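You operate a simulated robot arm through the tools that you are given. There is no shell and no other tool.

You run a simulated robot arm. Do the job below in one go: nothing can be reset, and whatever is moved stays where it is left.

Task
Close the lunch carrier: green tin on the stack, lid on, both clips shut.
Fine: tin and lid seated in their rims, nothing dropped.

The check looks at the end state, three seconds after you hand in, the way a careful person would. Anything else that was tipped, shoved, dropped, spilled or broken makes it a failure. A push-on lid holds only when it is set on centred and level and pressed home; a screw cap is set on level and turned clockwise until tight.

Robot
A 6-joint arm with a fingered hand, fixed in place. Base frame: the origin is on the floor under the middle of its stand, x ahead of it, y to its left, z up; the work surface is at about z = 0.8. Lengths are in m, angles in degrees, forces in N, time in s.
With the tool pointing down near the work surface it reaches from about 0.18 to 0.9 m from the base axis. Its first joint turns from -166.0 to 166.0 degrees. Payload 5 kg.
Tool frame: the origin (TCP) lies between the finger pads and is the grasp point; the fingertips stand 0.037 m ahead of it; z points along the fingers, y is the line along which they close. The gripper opens to 0.124 m; its body begins 0.043 m behind the TCP. The gripper is a hand of 3 fingers: y runs from the thumb to the fingers, the wrist lies at [-0.021, -0.125, -0.215] in the tool frame, and closing takes about 1.5 s.
Orientation is that of the tool frame in the base frame, as a unit quaternion [x, y, z, w]. With the fingers straight down and the wrist toward the robot, the tool's x, y and z point along [0, 1, 0], [1, 0, 0] and [0, 0, -1] of the base frame.

Tools
- The arm moves only by the tool drive_tool. Its argument "increments" is a list of rows, each a list of 2 entries, a list of its own where there are three numbers: the shift along the tool's x, y, z in m, then the turn, a rotation vector about the tool's x, y, z in degrees. In form: [[[dx, dy, dz], [ax, ay, az]], ...]. A call has 1 to 20 rows; each row shifts and turns the commanded pose from where the row before left it, along the tool's axes as they then stand. "gripper" is the finger opening in m, from 0 to 0.124, set as the call begins (left out, the last holds). Rows are played at 5 a second. More than 0.05 m and 8.6 degrees between two rows, or a gripper value outside its range, and nothing of the call is played. Where a pose cannot be reached the arm comes as near as it can. A force on the tool above 40 N (or 10 N above the force at the start of the call, whichever is more), or a blocked arm, ends the call early, and 0.2 s more pass. Each finger travels about 0.072 m/s and halts on what it meets, pressing with about 31 N; the grip force reading is that of the motor and also rises with nothing between the fingers. The clock runs only during rows and for 0.2 s after the last one: add rows that do not move to give the fingers time. The reply holds the time, the measured pose of the TCP, the force on the tool along the base axes, the opening and the grip force, in the units named above and with some noise, with the torque about the TCP (base axes, N m) and any sound that the robot's microphone picked up.
- Cameras (640 x 400 px; columns grow to the right, rows downward): "scene" is fixed at [0.2184, -0.4999, 1.6265]; the picture's right is [0.50, -0.87, 0.00], its down [-0.61, -0.35, -0.71] and it looks along [0.61, 0.35, -0.71] (base axes); focal length 357 px, centre (320, 200). "wrist" rides on the gripper at [0.072, -0.104, -0.154] in the tool frame; the picture's right is [-0.83, 0.26, -0.49], its down [-0.51, -0.72, 0.47] and it looks along [-0.23, 0.64, 0.73] (tool axes); focal length 243 px, centre (320, 200). There is no depth. A picture from a camera that has moved, and an enlarged one, comes with that camera's place and axes in the base frame and with its lens.
- grab_frame(camera): a new picture of that camera. No time passes.
- set_fingers(index, middle, thumb_bend, thumb_turn): sets how far each is bent, from 0 (flat) to 1 (curled in); at 0.3 the hand is open as for a grip, at 0.7 the pads meet at the TCP. One left out holds its place. A second passes; each finger stops where it meets its share of the squeeze, and holds until it gets a number again. A gripper value or a shape takes the hand back. It gives what a move gives, with no picture; readings hold the bend of each and the force on the fingers (four entries, about 0 where the hand has none), thumb and palm. thumb_turn goes from beside the hand (0) to across from the fingers (1), as for a grip.
- preshape(shape): the hand has 3 fingers and takes this shape, open, in about a second: jaw (thumb against the fingers, like two jaws); tri (thumb and two fingers); tip (a fingertip pinch); poke (one finger out to press); point (the index stretched); flat (the hand flat); cup (the hand cupped); fist (a fist). The gripper value then closes the fingers along that shape, each until it touches; the sizes above hold for jaw. It gives what a move gives, with no picture.
- inspect(camera, box): a new picture of the part [left, top, right, bottom] of that camera's present view, enlarged. No time passes.
- sign_off(): hands the job in; it is judged then, once.

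Nothing tells you positions but the pictures and the camera data. Unless the task says otherwise, let go and move clear before handing in.

The tools are called after "Call:" as a command line: name --argument value ..., lists and objects as JSON in quotes. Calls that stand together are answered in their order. drive_tool: Moves the arm, as the interface text tells. Its arguments: {"type":"object","properties":{"increments":{"type":"array","items":{"type":"array"}},"gripper":{"type":"number"}},"required":["increments"]} The other tools are called the same way: preshape (shape) gives the hand a shape; set_fingers (index, middle, thumb_bend, thumb_turn) moves the fingers one by one; grab_frame (camera) takes a picture; inspect (camera, box) takes an enlarged picture of a part of a camera's view; sign_off () hands the job in.

At the start:

```text
time: 0.0
tool_pos: [0.7215, 0.184, 1.148]
tool_rot: [0.708, 0.706, 0.0, 0.0]
ft_force: [0.3, -0.1, -0.5]
torque: [0.03, -0.02, 0.03]
opening: 0.1233
finger_force: 0.1
shape: jaw
bend: [0.3, 0.3, 0.3, 0.98]
finger forces: [0.0, 0.0, 0.0, 0.0, 0.0, 0.1]
```

scene: 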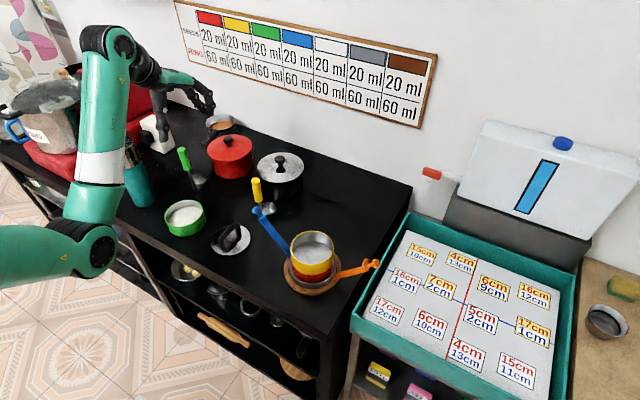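
wrist: 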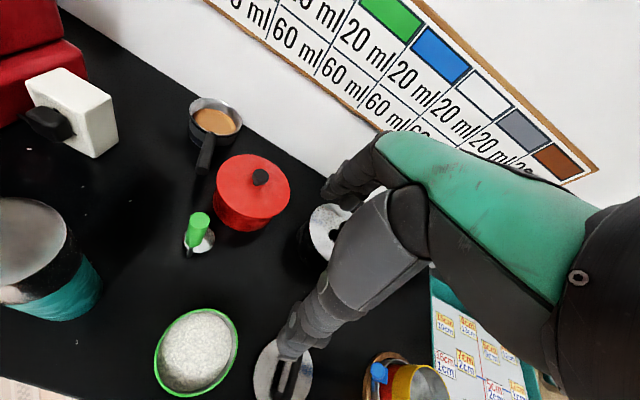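

I see a stack of tins (red and yellow) on a wooden base with blue and orange clips, a green tin with white contents to the left, and a grey lid with a black handle between them. I'll look closer before moving.

Call:
inspect --camera "scene" --box '[230, 180, 390, 300]'

Call:
inspect --camera "scene" --box '[140, 170, 280, 270]'

Call:
inspect --camera "scene" --box '[100, 90, 340, 250]'

Call:
inspect --camera "wrist" --box '[140, 280, 460, 400]'

```text
3.33 times, centred on (310, 240) of scene
camera zoom: at [0.2184, -0.4999, 1.6265], right [0.5, -0.87, 0.0], down [-0.61, -0.35, -0.71], along [0.61, 0.35, -0.71], focal length 1191 px, centre (353, 67)
```

zoom: 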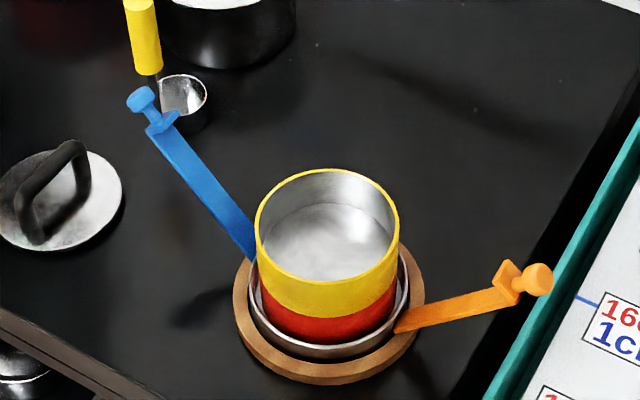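

```text
4.00 times, centred on (210, 220) of scene
camera zoom: at [0.2184, -0.4999, 1.6265], right [0.5, -0.87, 0.0], down [-0.61, -0.35, -0.71], along [0.61, 0.35, -0.71], focal length 1429 px, centre (760, 120)
```

zoom: 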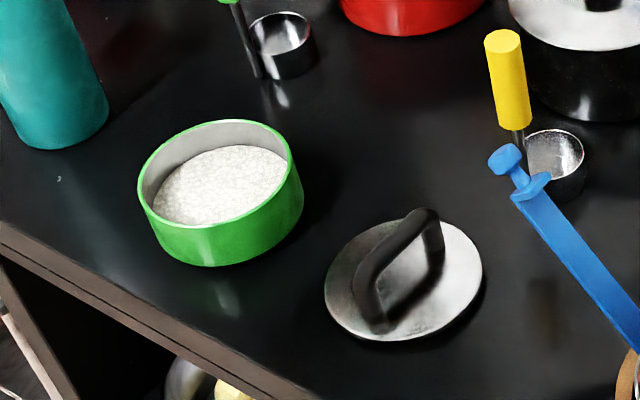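

```text
2.50 times, centred on (220, 170) of scene
camera zoom: at [0.2184, -0.4999, 1.6265], right [0.5, -0.87, 0.0], down [-0.61, -0.35, -0.71], along [0.61, 0.35, -0.71], focal length 893 px, centre (570, 275)
```

zoom: 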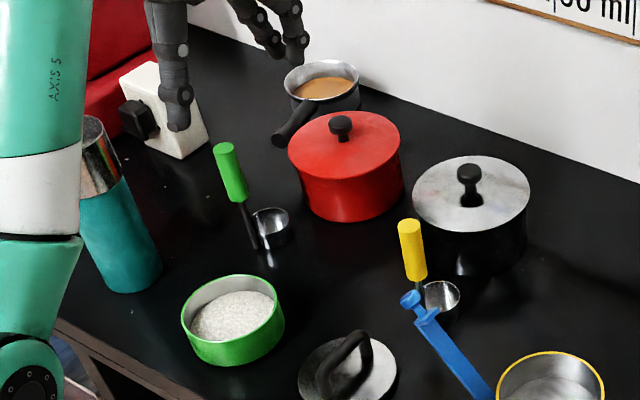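

```text
2.00 times, centred on (300, 340) of wrist
camera zoom: at [0.6182, 0.2558, 1.3027], right [0.26, -0.83, 0.49], down [-0.72, -0.51, -0.47], along [0.64, -0.23, -0.73], focal length 485 px, centre (360, -80)
```

zoom: 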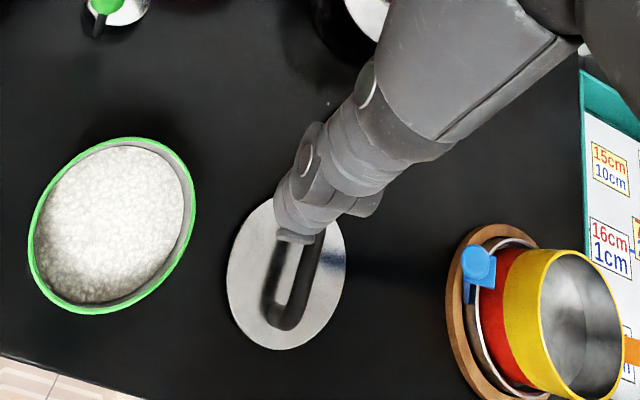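

The green tin lies near (0.64, 0.21), the lid near (0.6, 0.06), and the stack near (0.68, -0.21). I'll take tighter zooms to measure diameters and heights.

Call:
inspect --camera "scene" --box '[160, 190, 216, 245]'

Call:
inspect --camera "scene" --box '[278, 220, 350, 300]'

Call:
inspect --camera "scene" --box '[204, 212, 268, 262]'

Call:
inspect --camera "scene" --box '[320, 245, 390, 295]'

Call:
inspect --camera "scene" --box '[240, 170, 310, 260]'

```text
7.27 times, centred on (188, 218) of scene
camera zoom: at [0.2184, -0.4999, 1.6265], right [0.5, -0.87, 0.0], down [-0.61, -0.35, -0.71], along [0.61, 0.35, -0.71], focal length 2599 px, centre (1280, 73)
```

zoom: 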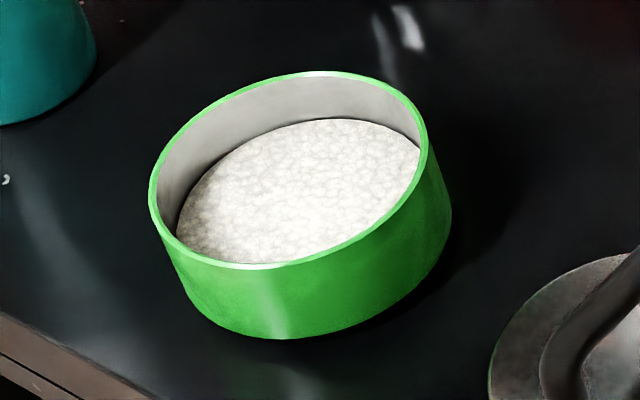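

```text
5.00 times, centred on (314, 260) of scene
camera zoom: at [0.2184, -0.4999, 1.6265], right [0.5, -0.87, 0.0], down [-0.61, -0.35, -0.71], along [0.61, 0.35, -0.71], focal length 1787 px, centre (350, -100)
```

zoom: 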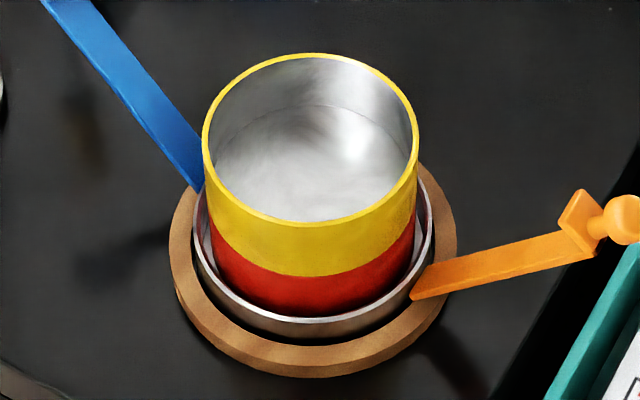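

```text
8.00 times, centred on (236, 237) of scene
camera zoom: at [0.2184, -0.4999, 1.6265], right [0.5, -0.87, 0.0], down [-0.61, -0.35, -0.71], along [0.61, 0.35, -0.71], focal length 2859 px, centre (992, -96)
```

zoom: 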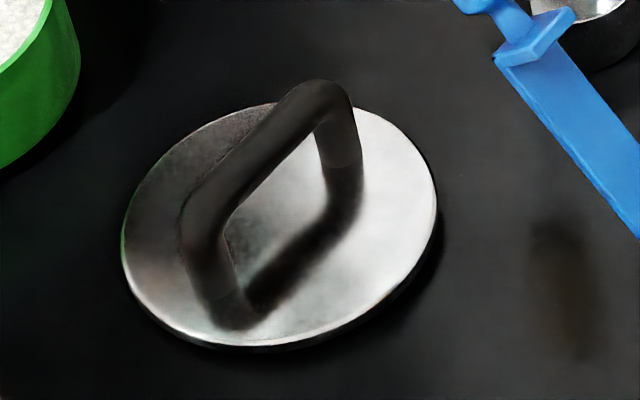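

```text
8.00 times, centred on (355, 270) of scene
camera zoom: at [0.2184, -0.4999, 1.6265], right [0.5, -0.87, 0.0], down [-0.61, -0.35, -0.71], along [0.61, 0.35, -0.71], focal length 2859 px, centre (40, -360)
```

zoom: 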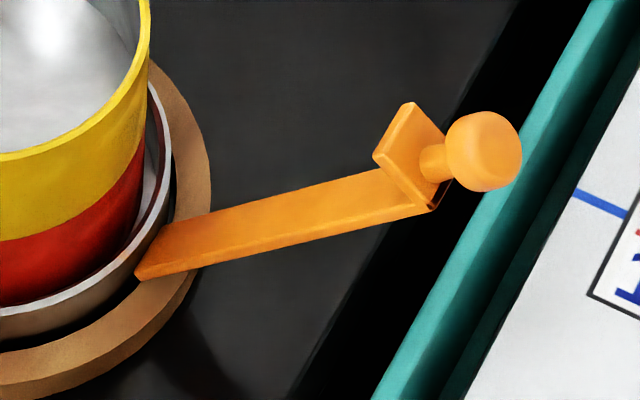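

```text
4.44 times, centred on (275, 215) of scene
camera zoom: at [0.2184, -0.4999, 1.6265], right [0.5, -0.87, 0.0], down [-0.61, -0.35, -0.71], along [0.61, 0.35, -0.71], focal length 1588 px, centre (520, 133)
```

zoom: 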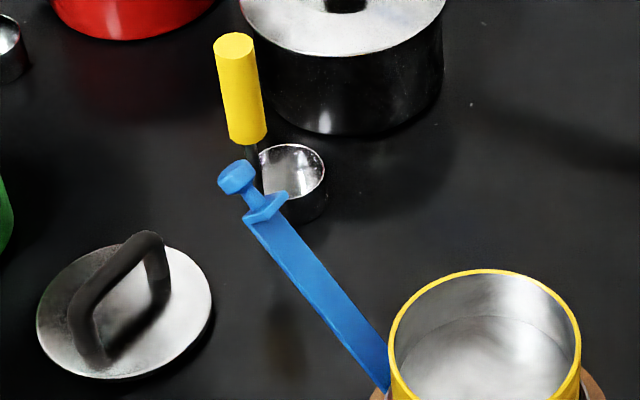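

The green tin is about 0.11 m wide and 0.045 m tall, centred around (0.644, 0.212). The clips lean outward along ±y, about 37° from vertical, and the lid handle runs roughly along x. I'll move above the green tin and check it with the wrist camera.

Call:
drive_tool --increments '[[[0.0056, -0.0155, 0.02], [0, 0, 0]], [[0.0056, -0.0155, 0.02], [0, 0, 0]], [[0.0056, -0.0155, 0.02], [0, 0, 0]], [[0.0056, -0.0155, 0.02], [0, 0, 0]], [[0.0056, -0.0155, 0.02], [0, 0, 0]], [[0, 0, 0.02], [0, 0, 0]], [[0, 0, 0.02], [0, 0, 0]], [[0, 0, 0], [0, 0, 0]]]' --gripper 0.124

Call:
grab_frame --camera "wrist"

Call:
grab_frame --camera "scene"

```text
time: 1.8
tool_pos: [0.6442, 0.21, 1.0073]
tool_rot: [0.707, 0.707, 0.0, 0.0]
ft_force: [-0.3, -0.2, 0.0]
torque: [-0.01, 0.01, -0.03]
opening: 0.1237
finger_force: 0.0
shape: jaw
bend: [0.3, 0.3, 0.3, 0.98]
finger forces: [0.0, 0.1, 0.1, 0.0, 0.0, 0.0]
```

```text
taken
camera wrist: at [0.5407, 0.2822, 1.1619], right [0.26, -0.83, 0.49], down [-0.72, -0.51, -0.47], along [0.64, -0.23, -0.73], focal length 243 px, centre (320, 200)
```

wrist: 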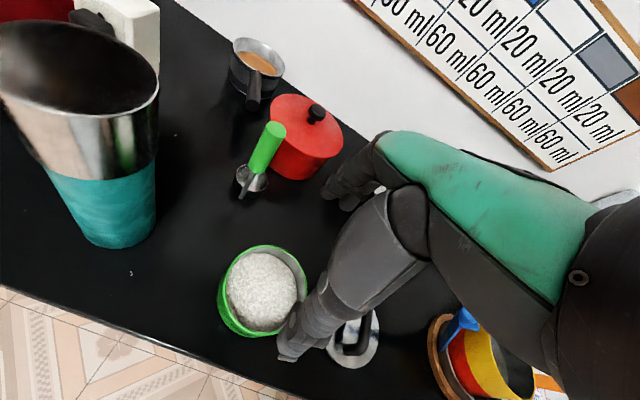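

```text
taken
```

scene: 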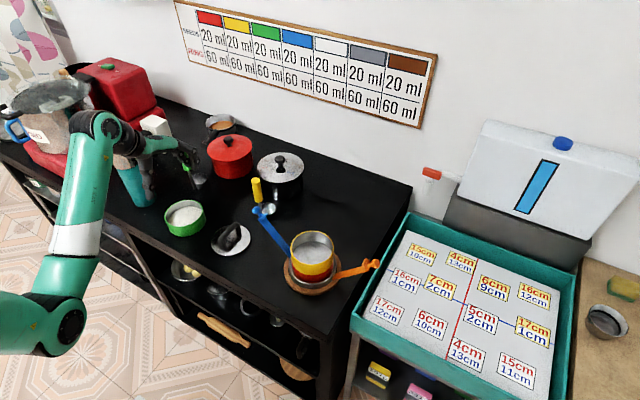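

The hand is above the tin and the wrist view agrees with my estimate. I'll zoom in to refine the tin centre before descending.

Call:
inspect --camera "wrist" --box '[200, 230, 328, 350]'

Call:
inspect --camera "scene" --box '[110, 110, 230, 250]'

```text
3.33 times, centred on (264, 290) of wrist
camera zoom: at [0.5407, 0.2822, 1.1619], right [0.26, -0.83, 0.49], down [-0.72, -0.51, -0.47], along [0.64, -0.23, -0.73], focal length 809 px, centre (507, -100)
```

zoom: 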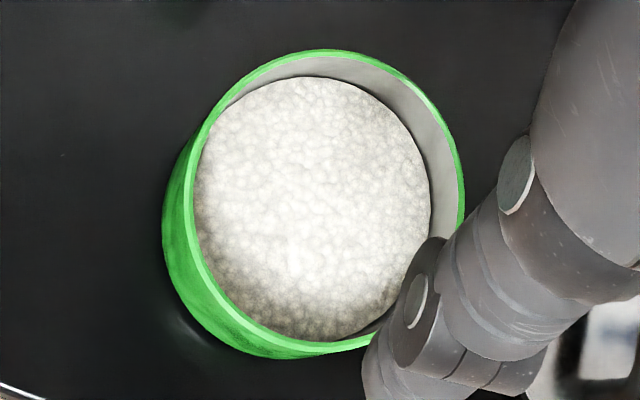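

```text
2.86 times, centred on (170, 180) of scene
camera zoom: at [0.2184, -0.4999, 1.6265], right [0.5, -0.87, 0.0], down [-0.61, -0.35, -0.71], along [0.61, 0.35, -0.71], focal length 1021 px, centre (749, 257)
```

zoom: 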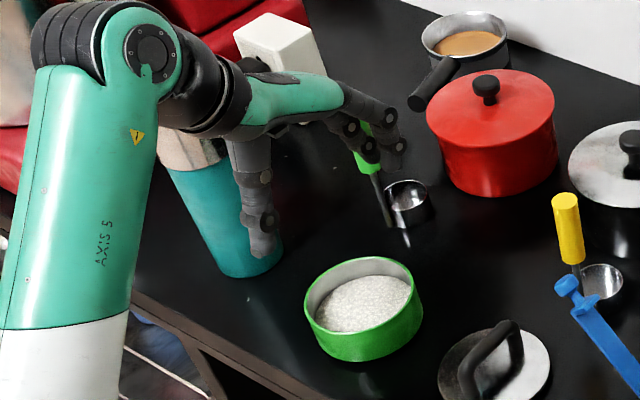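

The refined tin centre is about (0.645, 0.208). I'll descend so the fingers straddle it, stopping partway to check clearance.

Call:
drive_tool --increments '[[[-0.001, 0.001, 0.025], [0, 0, 0]], [[-0.001, 0, 0.025], [0, 0, 0]], [[0, 0, 0.025], [0, 0, 0]], [[0, 0, 0.025], [0, 0, 0]], [[0, 0, 0.01], [0, 0, 0]], [[0, 0, 0], [0, 0, 0]]]'

Call:
grab_frame --camera "wrist"

Call:
inspect --camera "scene" --box '[110, 130, 250, 250]'

```text
time: 3.2
tool_pos: [0.646, 0.2091, 0.8965]
tool_rot: [0.707, 0.707, 0.0, -0.001]
ft_force: [0.1, 0.4, 0.1]
torque: [0.01, 0.0, -0.01]
opening: 0.1239
finger_force: 0.2
shape: jaw
bend: [0.3, 0.3, 0.3, 0.98]
finger forces: [0.0, 0.0, 0.0, 0.1, 0.1, 0.1]
```

```text
taken
camera wrist: at [0.5426, 0.2819, 1.0518], right [0.26, -0.83, 0.49], down [-0.72, -0.51, -0.47], along [0.64, -0.23, -0.73], focal length 243 px, centre (320, 200)
```

wrist: 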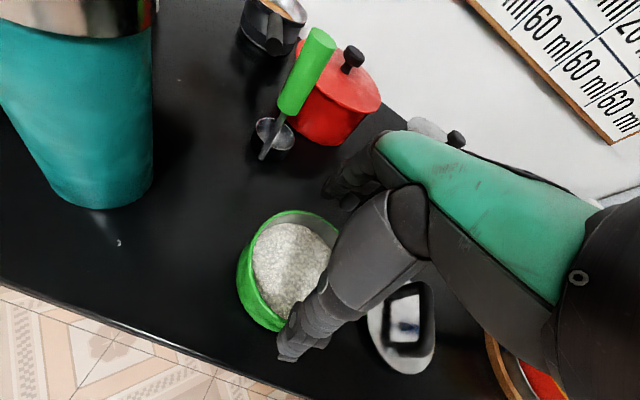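

```text
3.33 times, centred on (180, 190) of scene
camera zoom: at [0.2184, -0.4999, 1.6265], right [0.5, -0.87, 0.0], down [-0.61, -0.35, -0.71], along [0.61, 0.35, -0.71], focal length 1191 px, centre (787, 233)
```

zoom: 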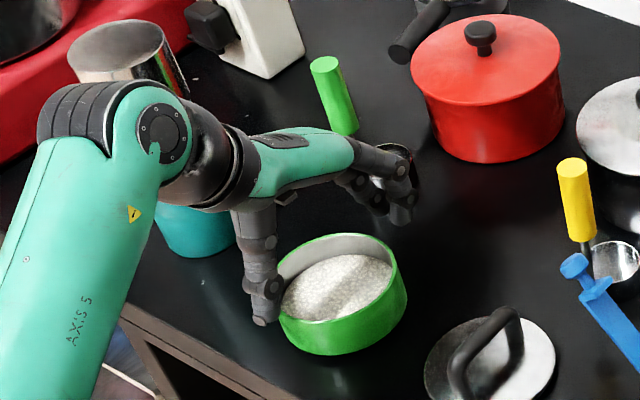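

The fingers straddle the tin symmetrically. I'll descend the last 5 cm slowly.

Call:
drive_tool --increments '[[[0, 0, 0.012], [0, 0, 0]], [[0, 0, 0.012], [0, 0, 0]], [[0, 0, 0.012], [0, 0, 0]], [[0, 0, 0.0125], [0, 0, 0]], [[0, 0, 0], [0, 0, 0]]]'

Call:
grab_frame --camera "wrist"

Call:
inspect --camera "scene" --box '[130, 160, 230, 250]'

```text
time: 4.4
tool_pos: [0.6454, 0.2092, 0.8507]
tool_rot: [0.707, 0.707, 0.0, 0.0]
ft_force: [-2.9, 2.7, 8.0]
torque: [0.0, 0.19, -0.06]
opening: 0.124
finger_force: 0.1
shape: jaw
bend: [0.3, 0.3, 0.28, 0.97]
finger forces: [2.3, 0.0, 0.0, 0.0, 5.4, 0.1]
```

```text
taken
camera wrist: at [0.5415, 0.2819, 1.0049], right [0.26, -0.83, 0.49], down [-0.72, -0.51, -0.47], along [0.64, -0.23, -0.73], focal length 243 px, centre (320, 200)
```

wrist: 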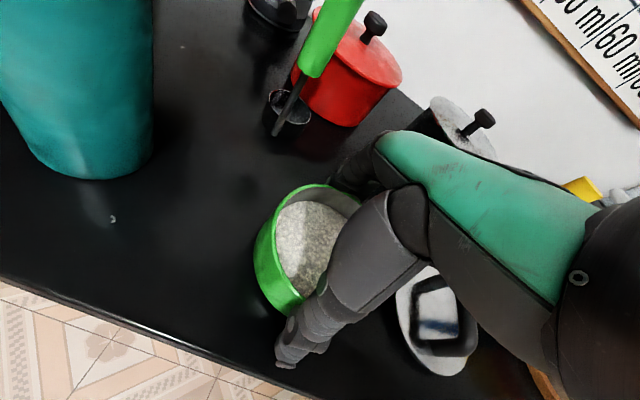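

```text
4.44 times, centred on (180, 205) of scene
camera zoom: at [0.2184, -0.4999, 1.6265], right [0.5, -0.87, 0.0], down [-0.61, -0.35, -0.71], along [0.61, 0.35, -0.71], focal length 1588 px, centre (942, 178)
```

zoom: 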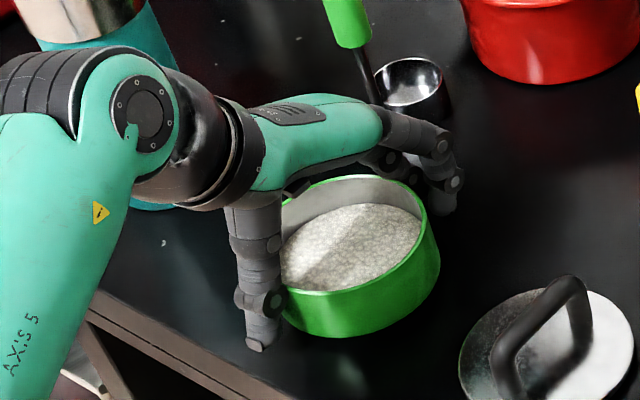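

There is about 8 N upward on the hand, shared by the thumb and index, so something is touching. I'll check whether it is the table or the tin.

Call:
inspect --camera "wrist" --box '[240, 160, 400, 380]'

Call:
inspect --camera "scene" --box '[175, 185, 215, 245]'

Call:
inspect --camera "scene" --box '[195, 180, 240, 220]'

```text
1.82 times, centred on (320, 270) of wrist
camera zoom: at [0.5415, 0.2819, 1.0049], right [0.26, -0.83, 0.49], down [-0.72, -0.51, -0.47], along [0.64, -0.23, -0.73], focal length 441 px, centre (320, 73)
```

zoom: 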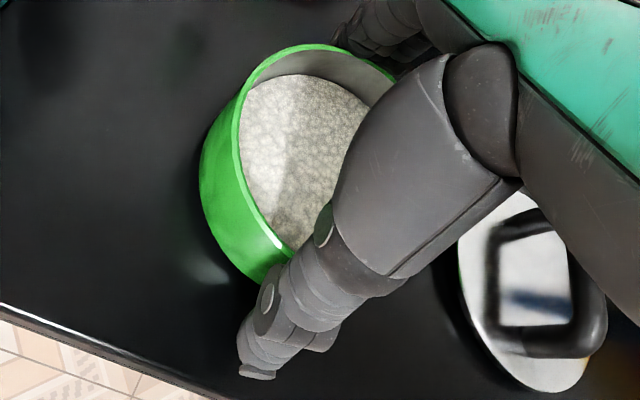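

```text
6.67 times, centred on (195, 215) of scene
camera zoom: at [0.2184, -0.4999, 1.6265], right [0.5, -0.87, 0.0], down [-0.61, -0.35, -0.71], along [0.61, 0.35, -0.71], focal length 2382 px, centre (1153, 100)
```

zoom: 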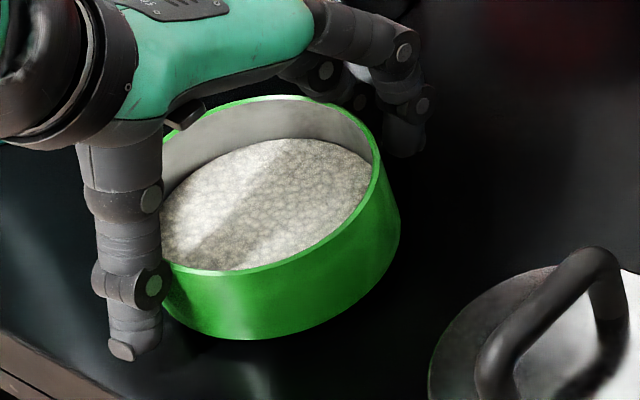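

```text
10.00 times, centred on (218, 200) of scene
camera zoom: at [0.2184, -0.4999, 1.6265], right [0.5, -0.87, 0.0], down [-0.61, -0.35, -0.71], along [0.61, 0.35, -0.71], focal length 3574 px, centre (1345, 200)
```

zoom: 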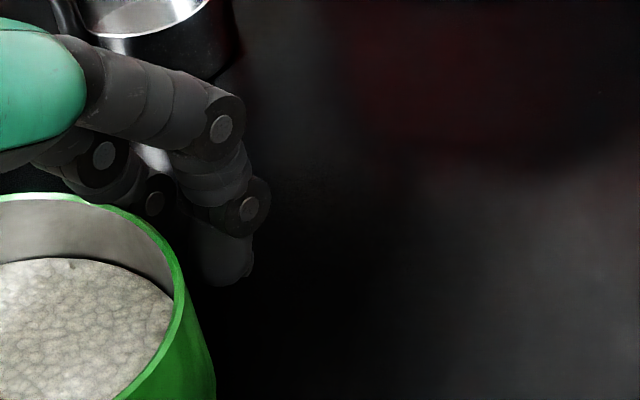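

The thumb and index tips look like they're resting on the table. I'll lift about 5 mm and see whether the force clears.

Call:
drive_tool --increments '[[[0, 0, -0.003], [0, 0, 0]], [[0, 0, -0.003], [0, 0, 0]], [[0, 0, 0], [0, 0, 0]]]'

```text
time: 5.2
tool_pos: [0.6462, 0.2089, 0.8563]
tool_rot: [0.707, 0.707, 0.001, 0.0]
ft_force: [-0.8, 0.5, 0.3]
torque: [0.02, -0.02, 0.0]
opening: 0.124
finger_force: 0.0
shape: jaw
bend: [0.3, 0.3, 0.29, 0.97]
finger forces: [0.5, 0.1, 0.1, 0.0, 1.0, 0.1]
```

The force cleared, so it was tip contact. Now I'll close on the tin.

Call:
drive_tool --increments '[[[0, 0, 0], [0, 0, 0]], [[0, 0, 0], [0, 0, 0]], [[0, 0, 0], [0, 0, 0]], [[0, 0, 0], [0, 0, 0]], [[0, 0, 0], [0, 0, 0]], [[0, 0, 0], [0, 0, 0]]]' --gripper 0.095

Call:
inspect --camera "scene" --box '[130, 160, 230, 250]'

Call:
inspect --camera "wrist" --box '[220, 160, 420, 380]'

```text
time: 6.6
tool_pos: [0.6459, 0.2082, 0.8563]
tool_rot: [0.707, 0.707, -0.001, 0.0]
ft_force: [-0.1, 0.2, 1.0]
torque: [-0.05, 0.05, -0.02]
opening: 0.1048
finger_force: 31.0
shape: jaw
bend: [0.28, 0.35, 0.4, 0.98]
finger forces: [22.4, 13.5, 0.1, 0.1, 36.2, 0.0]
```

```text
4.44 times, centred on (180, 205) of scene
camera zoom: at [0.2184, -0.4999, 1.6265], right [0.5, -0.87, 0.0], down [-0.61, -0.35, -0.71], along [0.61, 0.35, -0.71], focal length 1588 px, centre (942, 178)
```

zoom: 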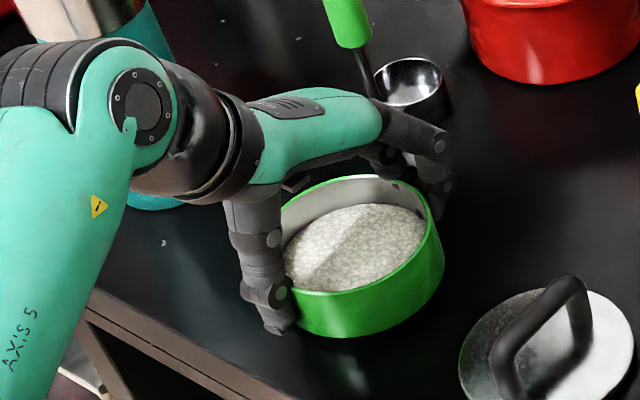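

```text
1.82 times, centred on (320, 270) of wrist
camera zoom: at [0.542, 0.2812, 1.01], right [0.26, -0.83, 0.49], down [-0.72, -0.51, -0.47], along [0.64, -0.23, -0.73], focal length 441 px, centre (320, 73)
```

zoom: 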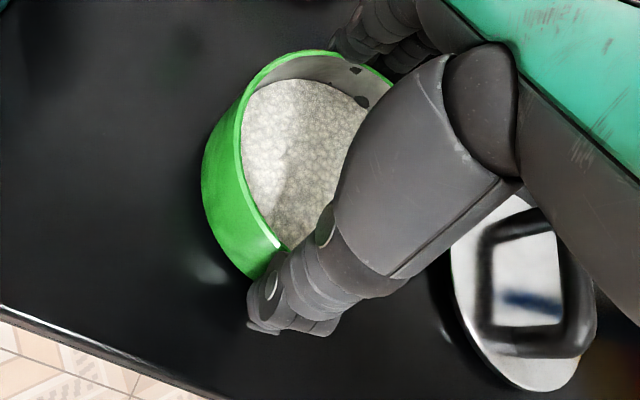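

The tin is gripped by all three fingers at about 31 N. I'll lift it slowly a few centimetres and check it stays level.

Call:
drive_tool --increments '[[[0, 0, -0.005], [0, 0, 0]], [[0, 0, -0.008], [0, 0, 0]], [[0, 0, -0.01], [0, 0, 0]], [[0, 0, -0.01], [0, 0, 0]], [[0, 0, 0], [0, 0, 0]]]'

Call:
inspect --camera "scene" --box '[130, 150, 230, 250]'

Call:
grab_frame --camera "wrist"

```text
time: 7.8
tool_pos: [0.6462, 0.2087, 0.8875]
tool_rot: [0.707, 0.707, 0.0, 0.001]
ft_force: [0.5, -0.3, -2.2]
torque: [0.01, -0.01, 0.02]
opening: 0.105
finger_force: 31.2
shape: jaw
bend: [0.28, 0.35, 0.4, 0.98]
finger forces: [22.0, 13.6, 0.0, 0.1, 35.6, 0.0]
```

```text
4.00 times, centred on (180, 200) of scene
camera zoom: at [0.2184, -0.4999, 1.6265], right [0.5, -0.87, 0.0], down [-0.61, -0.35, -0.71], along [0.61, 0.35, -0.71], focal length 1429 px, centre (880, 200)
```

zoom: 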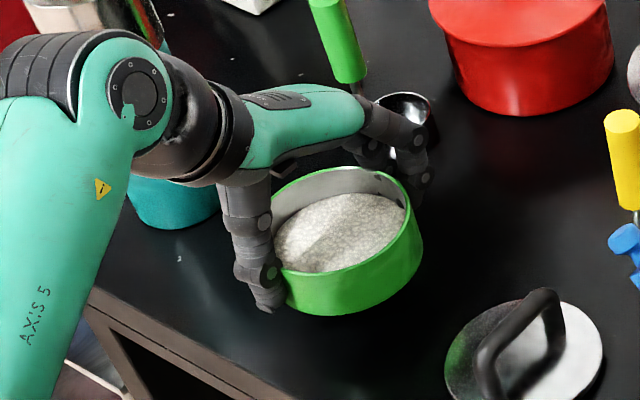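

```text
taken
camera wrist: at [0.542, 0.281, 1.0426], right [0.26, -0.83, 0.49], down [-0.72, -0.51, -0.47], along [0.64, -0.23, -0.73], focal length 243 px, centre (320, 200)
```

wrist: 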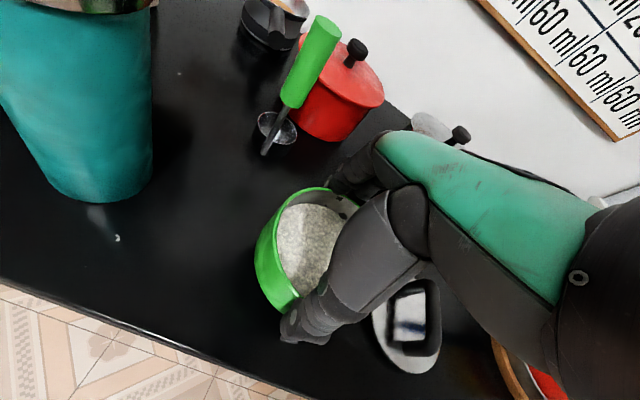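

The tin is level and held (about 2.3 N). I'll raise it well above the clips, then carry it over to the stack.

Call:
drive_tool --increments '[[[0, 0, -0.012], [0, 0, 0]], [[0, 0, -0.022], [0, 0, 0]], [[0, 0, -0.03], [0, 0, 0]], [[0, 0, -0.03], [0, 0, 0]], [[0, 0, -0.03], [0, 0, 0]], [[0, 0, -0.025], [0, 0, 0]], [[0, 0, -0.017], [0, 0, 0]], [[0, 0, -0.009], [0, 0, 0]], [[0, 0, 0], [0, 0, 0]]]'

Call:
drive_tool --increments '[[[-0.008, 0.001, 0], [0, 0, 0]], [[-0.016, 0.002, 0], [0, 0, 0]], [[-0.024, 0.003, 0], [0, 0, 0]], [[-0.028, 0.003, 0], [0, 0, 0]], [[-0.03, 0.003, 0], [0, 0, 0]], [[-0.03, 0.003, 0], [0, 0, 0]], [[-0.03, 0.003, 0], [0, 0, 0]], [[-0.03, 0.003, 0], [0, 0, 0]], [[-0.03, 0.003, 0], [0, 0, 0]], [[-0.03, 0.003, 0], [0, 0, 0]], [[-0.03, 0.003, 0], [0, 0, 0]], [[-0.03, 0.003, 0], [0, 0, 0]], [[-0.028, 0.003, 0], [0, 0, 0]], [[-0.024, 0.003, 0], [0, 0, 0]], [[-0.02, 0.002, 0], [0, 0, 0]], [[-0.014, 0.002, 0], [0, 0, 0]], [[-0.008, 0.001, 0], [0, 0, 0]], [[-0.003, 0, 0], [0, 0, 0]], [[0, 0, 0], [0, 0, 0]]]'

Call:
grab_frame --camera "scene"

Call:
grab_frame --camera "wrist"

```text
time: 9.8
tool_pos: [0.6442, 0.2083, 1.0647]
tool_rot: [0.707, 0.707, 0.0, 0.0]
ft_force: [-0.6, 0.4, -2.4]
torque: [0.02, 0.01, -0.06]
opening: 0.1047
finger_force: 30.5
shape: jaw
bend: [0.28, 0.35, 0.4, 0.98]
finger forces: [21.9, 13.5, 0.0, 0.1, 35.3, 0.0]
```

```text
time: 13.8
tool_pos: [0.6884, -0.2036, 1.0626]
tool_rot: [0.707, 0.707, -0.001, 0.0]
ft_force: [0.1, 0.4, -1.7]
torque: [-0.02, -0.03, -0.02]
opening: 0.1049
finger_force: 30.5
shape: jaw
bend: [0.28, 0.35, 0.4, 0.98]
finger forces: [21.9, 13.5, 0.1, 0.0, 34.9, 0.1]
```

```text
taken
```

scene: 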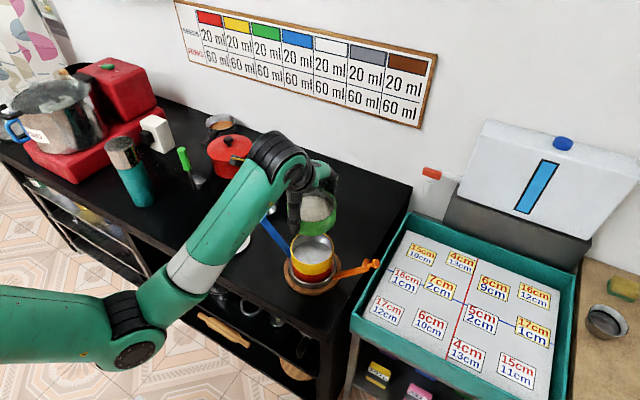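

```text
taken
camera wrist: at [0.5859, -0.1305, 1.2174], right [0.26, -0.83, 0.49], down [-0.72, -0.51, -0.47], along [0.64, -0.23, -0.73], focal length 243 px, centre (320, 200)
```

wrist: 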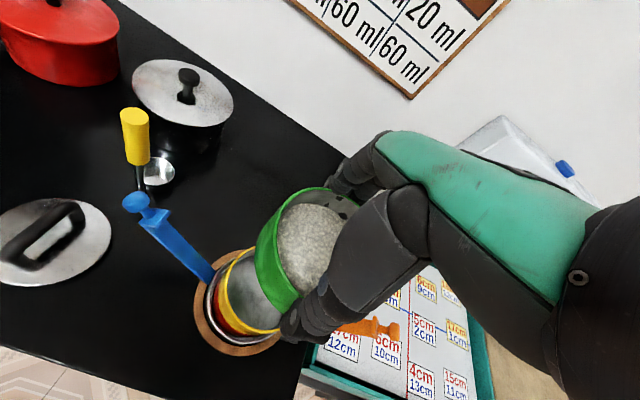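

The tin is roughly above the stack, so now I'll measure the alignment. Zooming in on both views.

Call:
inspect --camera "scene" --box '[268, 170, 368, 300]'

Call:
inspect --camera "wrist" --box '[190, 170, 370, 360]'

```text
3.08 times, centred on (318, 235) of scene
camera zoom: at [0.2184, -0.4999, 1.6265], right [0.5, -0.87, 0.0], down [-0.61, -0.35, -0.71], along [0.61, 0.35, -0.71], focal length 1100 px, centre (326, 92)
```

zoom: 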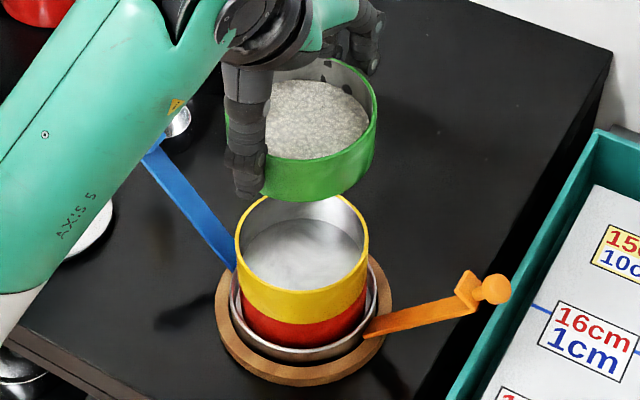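

```text
2.11 times, centred on (280, 265) of wrist
camera zoom: at [0.5859, -0.1305, 1.2174], right [0.26, -0.83, 0.49], down [-0.72, -0.51, -0.47], along [0.64, -0.23, -0.73], focal length 511 px, centre (404, 63)
```

zoom: 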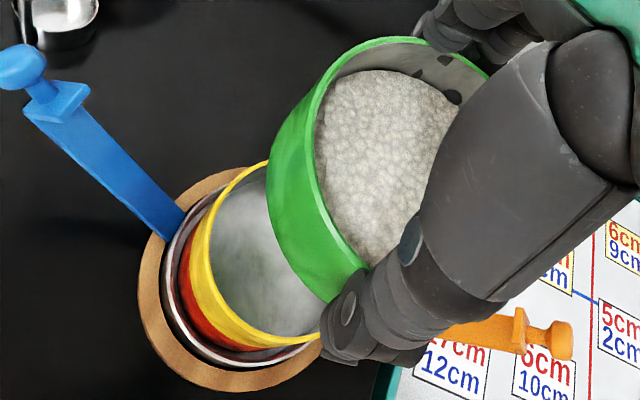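

The green tin sits about 7 mm toward +x in the grip and needs roughly −5 mm in x to line up with the yellow rim. I'll shift and lower to about 15 mm above the rim, then compare again up close.

Call:
drive_tool --increments '[[[0, -0.002, 0.01], [0, 0, 0]], [[0, -0.003, 0.02], [0, 0, 0]], [[0, 0, 0.02], [0, 0, 0]], [[0, 0, 0.02], [0, 0, 0]], [[0, 0, 0.015], [0, 0, 0]], [[0, 0, 0.008], [0, 0, 0]], [[0, 0, 0], [0, 0, 0]]]'

Call:
inspect --camera "scene" --box '[278, 200, 358, 300]'

Call:
inspect --camera "wrist" --box '[190, 170, 370, 360]'

```text
time: 15.4
tool_pos: [0.685, -0.2043, 0.9711]
tool_rot: [0.708, 0.707, -0.001, 0.0]
ft_force: [-0.6, -0.3, -1.7]
torque: [0.01, -0.01, 0.02]
opening: 0.1049
finger_force: 30.3
shape: jaw
bend: [0.28, 0.35, 0.4, 0.98]
finger forces: [21.8, 13.6, 0.0, 0.0, 34.8, 0.0]
```

```text
4.00 times, centred on (318, 250) of scene
camera zoom: at [0.2184, -0.4999, 1.6265], right [0.5, -0.87, 0.0], down [-0.61, -0.35, -0.71], along [0.61, 0.35, -0.71], focal length 1429 px, centre (328, 0)
```

zoom: 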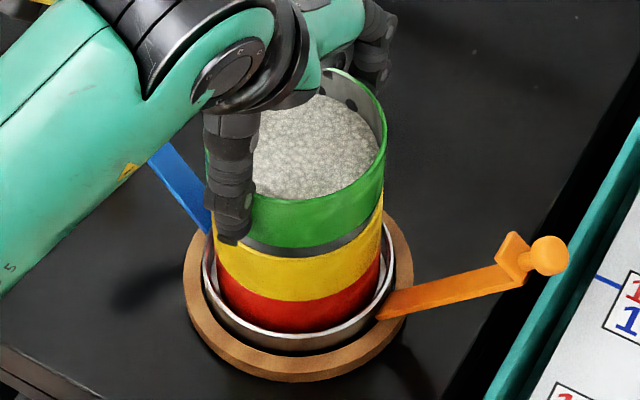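

```text
2.11 times, centred on (280, 265) of wrist
camera zoom: at [0.5814, -0.1316, 1.1254], right [0.26, -0.83, 0.49], down [-0.72, -0.51, -0.47], along [0.64, -0.23, -0.73], focal length 511 px, centre (404, 63)
```

zoom: 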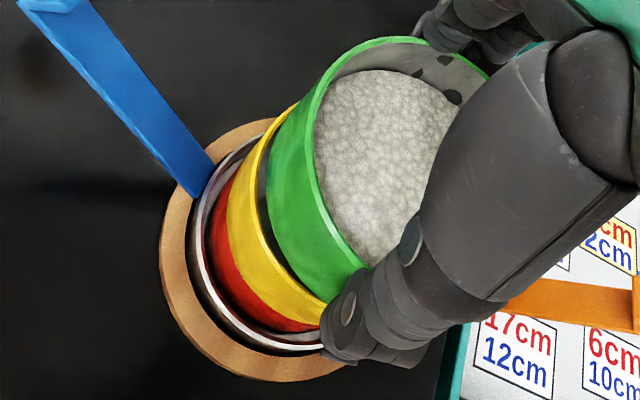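

Almost aligned. I'll zoom further on the edges to compare green against yellow.

Call:
inspect --camera "scene" --box '[324, 214, 384, 274]'

Call:
inspect --camera "scene" --box '[296, 225, 346, 285]'

Call:
inspect --camera "scene" --box '[276, 214, 326, 274]'

Call:
inspect --camera "wrist" --box '[230, 190, 320, 300]'

```text
6.67 times, centred on (354, 244) of scene
camera zoom: at [0.2184, -0.4999, 1.6265], right [0.5, -0.87, 0.0], down [-0.61, -0.35, -0.71], along [0.61, 0.35, -0.71], focal length 2382 px, centre (93, -93)
```

zoom: 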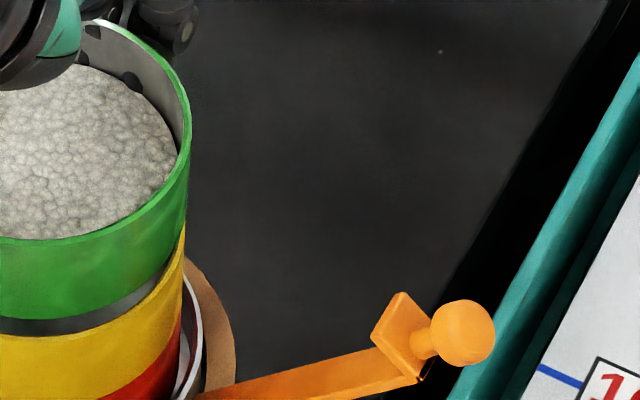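

```text
6.67 times, centred on (321, 255) of scene
camera zoom: at [0.2184, -0.4999, 1.6265], right [0.5, -0.87, 0.0], down [-0.61, -0.35, -0.71], along [0.61, 0.35, -0.71], focal length 2382 px, centre (313, -167)
```

zoom: 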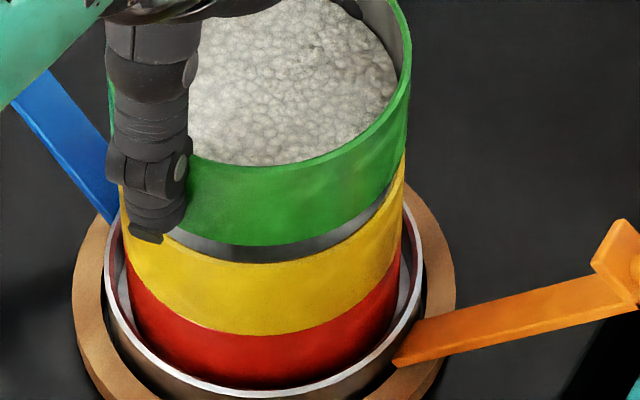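

```text
6.67 times, centred on (301, 244) of scene
camera zoom: at [0.2184, -0.4999, 1.6265], right [0.5, -0.87, 0.0], down [-0.61, -0.35, -0.71], along [0.61, 0.35, -0.71], focal length 2382 px, centre (447, -93)
```

zoom: 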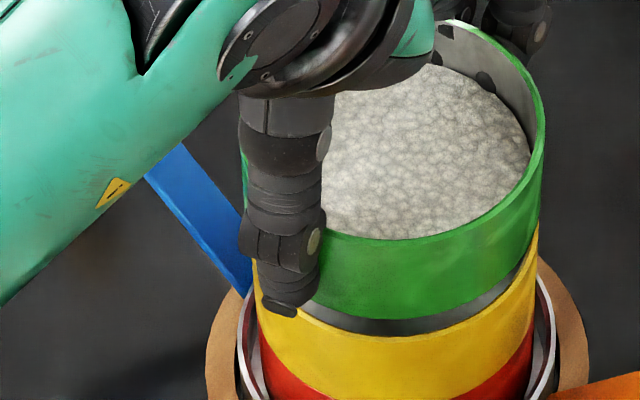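

```text
3.64 times, centred on (275, 245) of wrist
camera zoom: at [0.5814, -0.1316, 1.1254], right [0.26, -0.83, 0.49], down [-0.72, -0.51, -0.47], along [0.64, -0.23, -0.73], focal length 882 px, centre (484, 36)
```

zoom: 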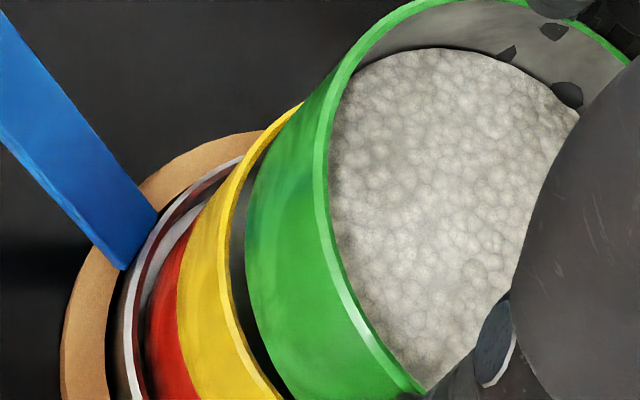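

Left/right is aligned to within a millimetre; only depth along the camera's view is uncertain. I'll lower 7 mm more and compare the gap again.

Call:
drive_tool --increments '[[[0, 0, 0.0035], [0, 0, 0]], [[0, 0, 0.0035], [0, 0, 0]], [[0, 0, 0], [0, 0, 0]]]'

Call:
inspect --camera "scene" --box '[296, 225, 346, 285]'

Call:
inspect --camera "wrist" --box '[230, 190, 320, 300]'

```text
time: 16.2
tool_pos: [0.6851, -0.204, 0.964]
tool_rot: [0.707, 0.707, 0.001, 0.0]
ft_force: [-0.4, -0.2, -1.4]
torque: [0.02, -0.03, 0.01]
opening: 0.1047
finger_force: 31.5
shape: jaw
bend: [0.28, 0.35, 0.4, 0.98]
finger forces: [21.8, 13.4, 0.0, 0.0, 34.9, 0.1]
```

```text
6.67 times, centred on (321, 255) of scene
camera zoom: at [0.2184, -0.4999, 1.6265], right [0.5, -0.87, 0.0], down [-0.61, -0.35, -0.71], along [0.61, 0.35, -0.71], focal length 2382 px, centre (313, -167)
```

zoom: 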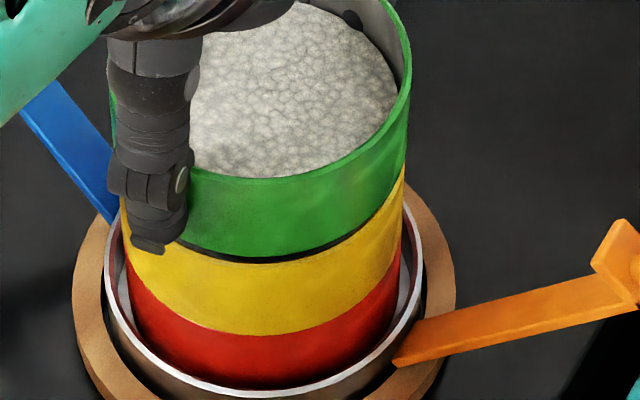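

```text
3.64 times, centred on (275, 245) of wrist
camera zoom: at [0.5816, -0.1317, 1.1185], right [0.26, -0.83, 0.49], down [-0.72, -0.51, -0.47], along [0.64, -0.23, -0.73], focal length 882 px, centre (484, 36)
```

zoom: 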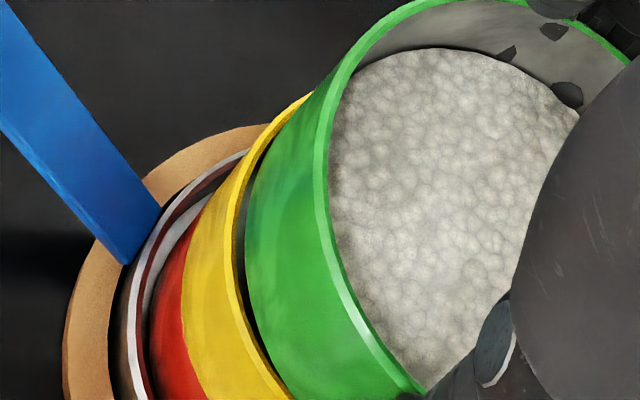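

The visible gap is small now. I'll lower in 1 mm steps while watching force and picture, because first contact will fix the true rim height.

Call:
drive_tool --increments '[[[0, 0, 0.001], [0, 0, 0]], [[0, 0, 0.001], [0, 0, 0]], [[0, 0, 0.001], [0, 0, 0]], [[0, 0, 0], [0, 0, 0]]]'

Call:
inspect --camera "scene" --box '[300, 240, 344, 275]'

Call:
inspect --camera "wrist" --box '[230, 190, 290, 290]'

```text
time: 17.2
tool_pos: [0.6849, -0.2048, 0.9614]
tool_rot: [0.707, 0.708, -0.001, -0.001]
ft_force: [-0.1, -0.2, -1.7]
torque: [-0.01, 0.0, 0.0]
opening: 0.1049
finger_force: 30.7
shape: jaw
bend: [0.28, 0.35, 0.4, 0.98]
finger forces: [22.0, 13.5, 0.0, 0.0, 34.8, 0.0]
```

```text
11.43 times, centred on (322, 258) of scene
camera zoom: at [0.2184, -0.4999, 1.6265], right [0.5, -0.87, 0.0], down [-0.61, -0.35, -0.71], along [0.61, 0.35, -0.71], focal length 4084 px, centre (297, -457)
```

zoom: 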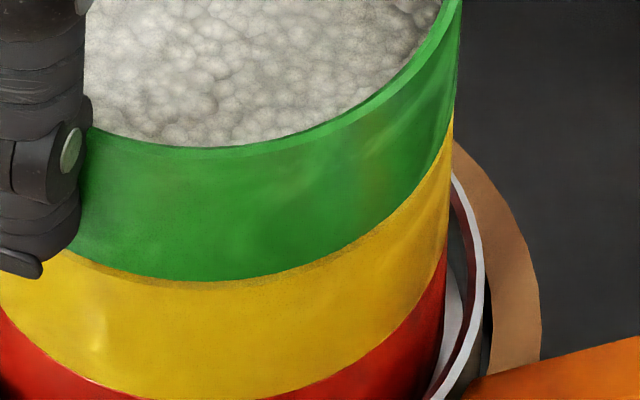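

```text
4.00 times, centred on (260, 240) of wrist
camera zoom: at [0.5806, -0.1321, 1.1155], right [0.26, -0.83, 0.49], down [-0.72, -0.51, -0.47], along [0.64, -0.23, -0.73], focal length 970 px, centre (560, 40)
```

zoom: 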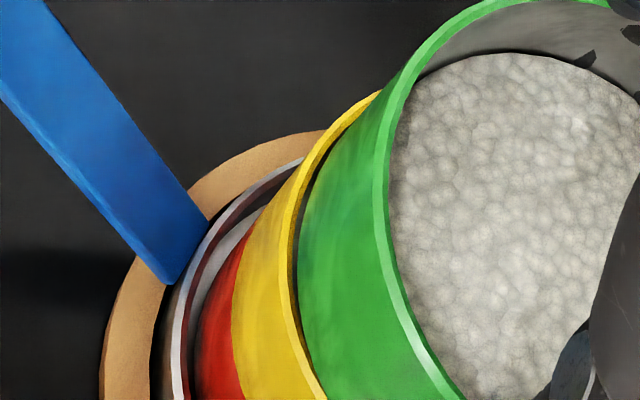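

In the scene view the gap has closed without contact, while the wrist view shows yellow showing past green on the +x/+y side. So green should move slightly toward +x and +y. I'll lower 2 mm more to check that contact really isn't made yet.

Call:
drive_tool --increments '[[[0, 0, 0.001], [0, 0, 0]], [[0, 0, 0.001], [0, 0, 0]], [[0, 0, 0], [0, 0, 0]]]'

Call:
inspect --camera "scene" --box '[284, 240, 344, 285]'

Call:
inspect --camera "wrist" --box '[230, 190, 290, 290]'

```text
time: 18.0
tool_pos: [0.6836, -0.2032, 0.9589]
tool_rot: [0.707, 0.707, 0.0, 0.0]
ft_force: [0.2, -0.5, -0.9]
torque: [0.02, -0.01, -0.01]
opening: 0.1047
finger_force: 31.2
shape: jaw
bend: [0.28, 0.35, 0.4, 0.98]
finger forces: [21.9, 13.6, 0.0, 0.0, 34.8, 0.1]
```

```text
8.89 times, centred on (314, 262) of scene
camera zoom: at [0.2184, -0.4999, 1.6265], right [0.5, -0.87, 0.0], down [-0.61, -0.35, -0.71], along [0.61, 0.35, -0.71], focal length 3176 px, centre (373, -356)
```

zoom: 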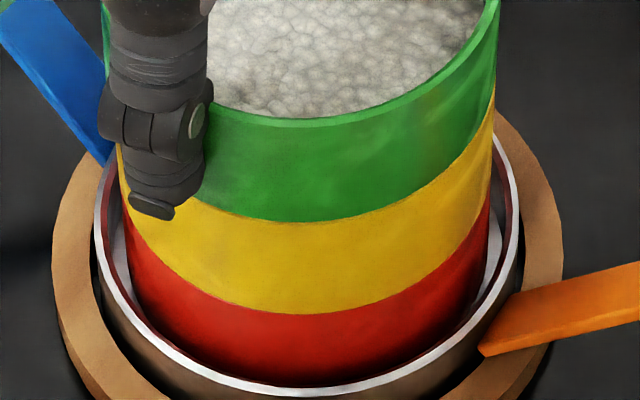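

```text
4.00 times, centred on (260, 240) of wrist
camera zoom: at [0.5811, -0.1315, 1.1131], right [0.26, -0.83, 0.49], down [-0.72, -0.51, -0.47], along [0.64, -0.23, -0.73], focal length 970 px, centre (560, 40)
```

zoom: 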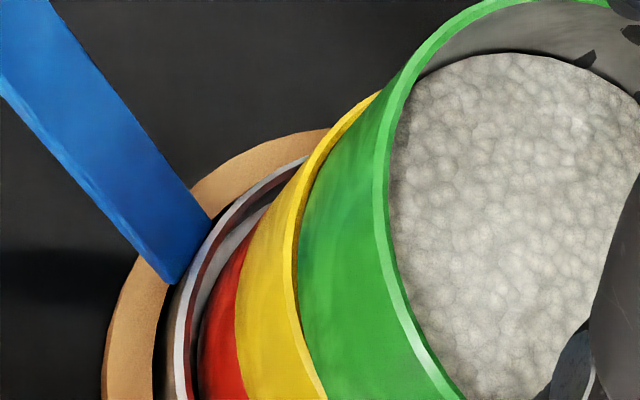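

Comparing both views, the green tin's bottom is still several mm above the yellow rim and a few mm short in the +x/+y direction. I'll shift about 4 mm that way, then feel down for contact.

Call:
drive_tool --increments '[[[0.002, 0.0035, 0], [0, 0, 0]], [[0, 0, 0.001], [0, 0, 0]], [[0, 0, 0.001], [0, 0, 0]], [[0, 0, 0], [0, 0, 0]]]'

Call:
inspect --camera "scene" --box '[284, 240, 344, 285]'

Call:
inspect --camera "wrist" --box '[230, 190, 290, 290]'

```text
time: 19.0
tool_pos: [0.6891, -0.2019, 0.9555]
tool_rot: [0.707, 0.707, -0.001, 0.0]
ft_force: [0.7, 0.5, -2.4]
torque: [0.0, 0.0, 0.05]
opening: 0.1045
finger_force: 30.5
shape: jaw
bend: [0.28, 0.35, 0.4, 0.98]
finger forces: [21.9, 13.4, 0.0, 0.1, 34.8, 0.0]
```

```text
8.89 times, centred on (314, 262) of scene
camera zoom: at [0.2184, -0.4999, 1.6265], right [0.5, -0.87, 0.0], down [-0.61, -0.35, -0.71], along [0.61, 0.35, -0.71], focal length 3176 px, centre (373, -356)
```

zoom: 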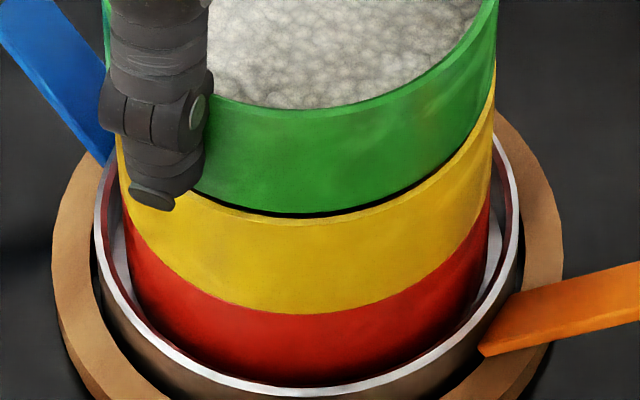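

```text
4.00 times, centred on (260, 240) of wrist
camera zoom: at [0.5846, -0.1292, 1.1111], right [0.26, -0.83, 0.49], down [-0.72, -0.51, -0.47], along [0.64, -0.23, -0.73], focal length 970 px, centre (560, 40)
```

zoom: 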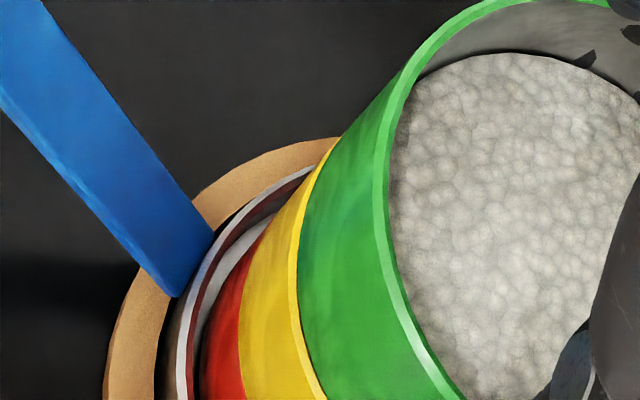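

No contact yet and the picture is more symmetric. Continuing down in small steps.

Call:
drive_tool --increments '[[[0, 0, 0.001], [0, 0, 0]], [[0, 0, 0.001], [0, 0, 0]], [[0, 0, 0.001], [0, 0, 0]], [[0, 0, 0], [0, 0, 0]]]'

Call:
inspect --camera "scene" --box '[284, 240, 344, 285]'

Call:
inspect --camera "wrist" --box '[230, 190, 290, 290]'

```text
time: 20.0
tool_pos: [0.6887, -0.2011, 0.9556]
tool_rot: [0.707, 0.707, 0.0, 0.0]
ft_force: [-0.2, 0.2, -1.4]
torque: [0.01, 0.0, 0.02]
opening: 0.1049
finger_force: 30.9
shape: jaw
bend: [0.28, 0.35, 0.4, 0.98]
finger forces: [21.8, 13.5, 0.1, 0.0, 34.8, 0.1]
```

```text
8.89 times, centred on (314, 262) of scene
camera zoom: at [0.2184, -0.4999, 1.6265], right [0.5, -0.87, 0.0], down [-0.61, -0.35, -0.71], along [0.61, 0.35, -0.71], focal length 3176 px, centre (373, -356)
```

zoom: 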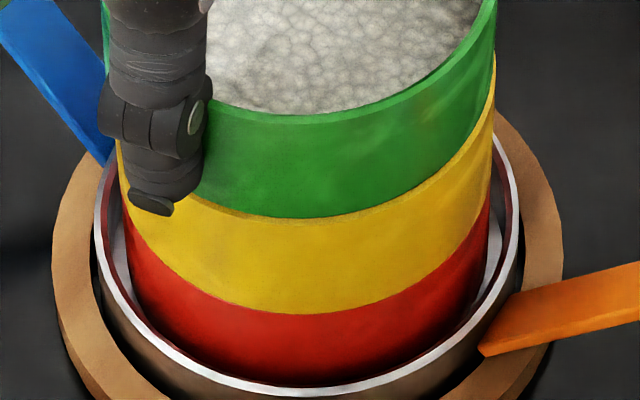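

```text
4.00 times, centred on (260, 240) of wrist
camera zoom: at [0.5845, -0.1288, 1.1087], right [0.26, -0.83, 0.49], down [-0.72, -0.51, -0.47], along [0.64, -0.23, -0.73], focal length 970 px, centre (560, 40)
```

zoom: 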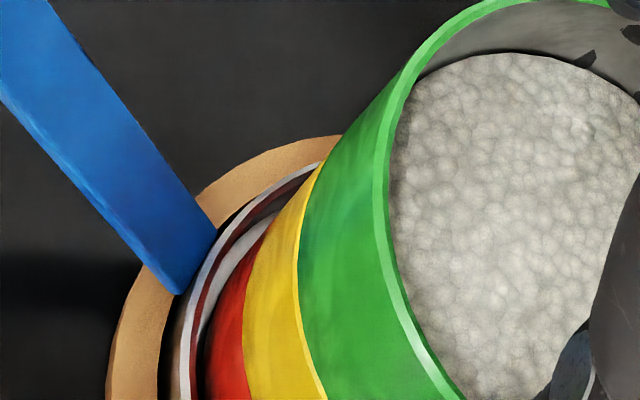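

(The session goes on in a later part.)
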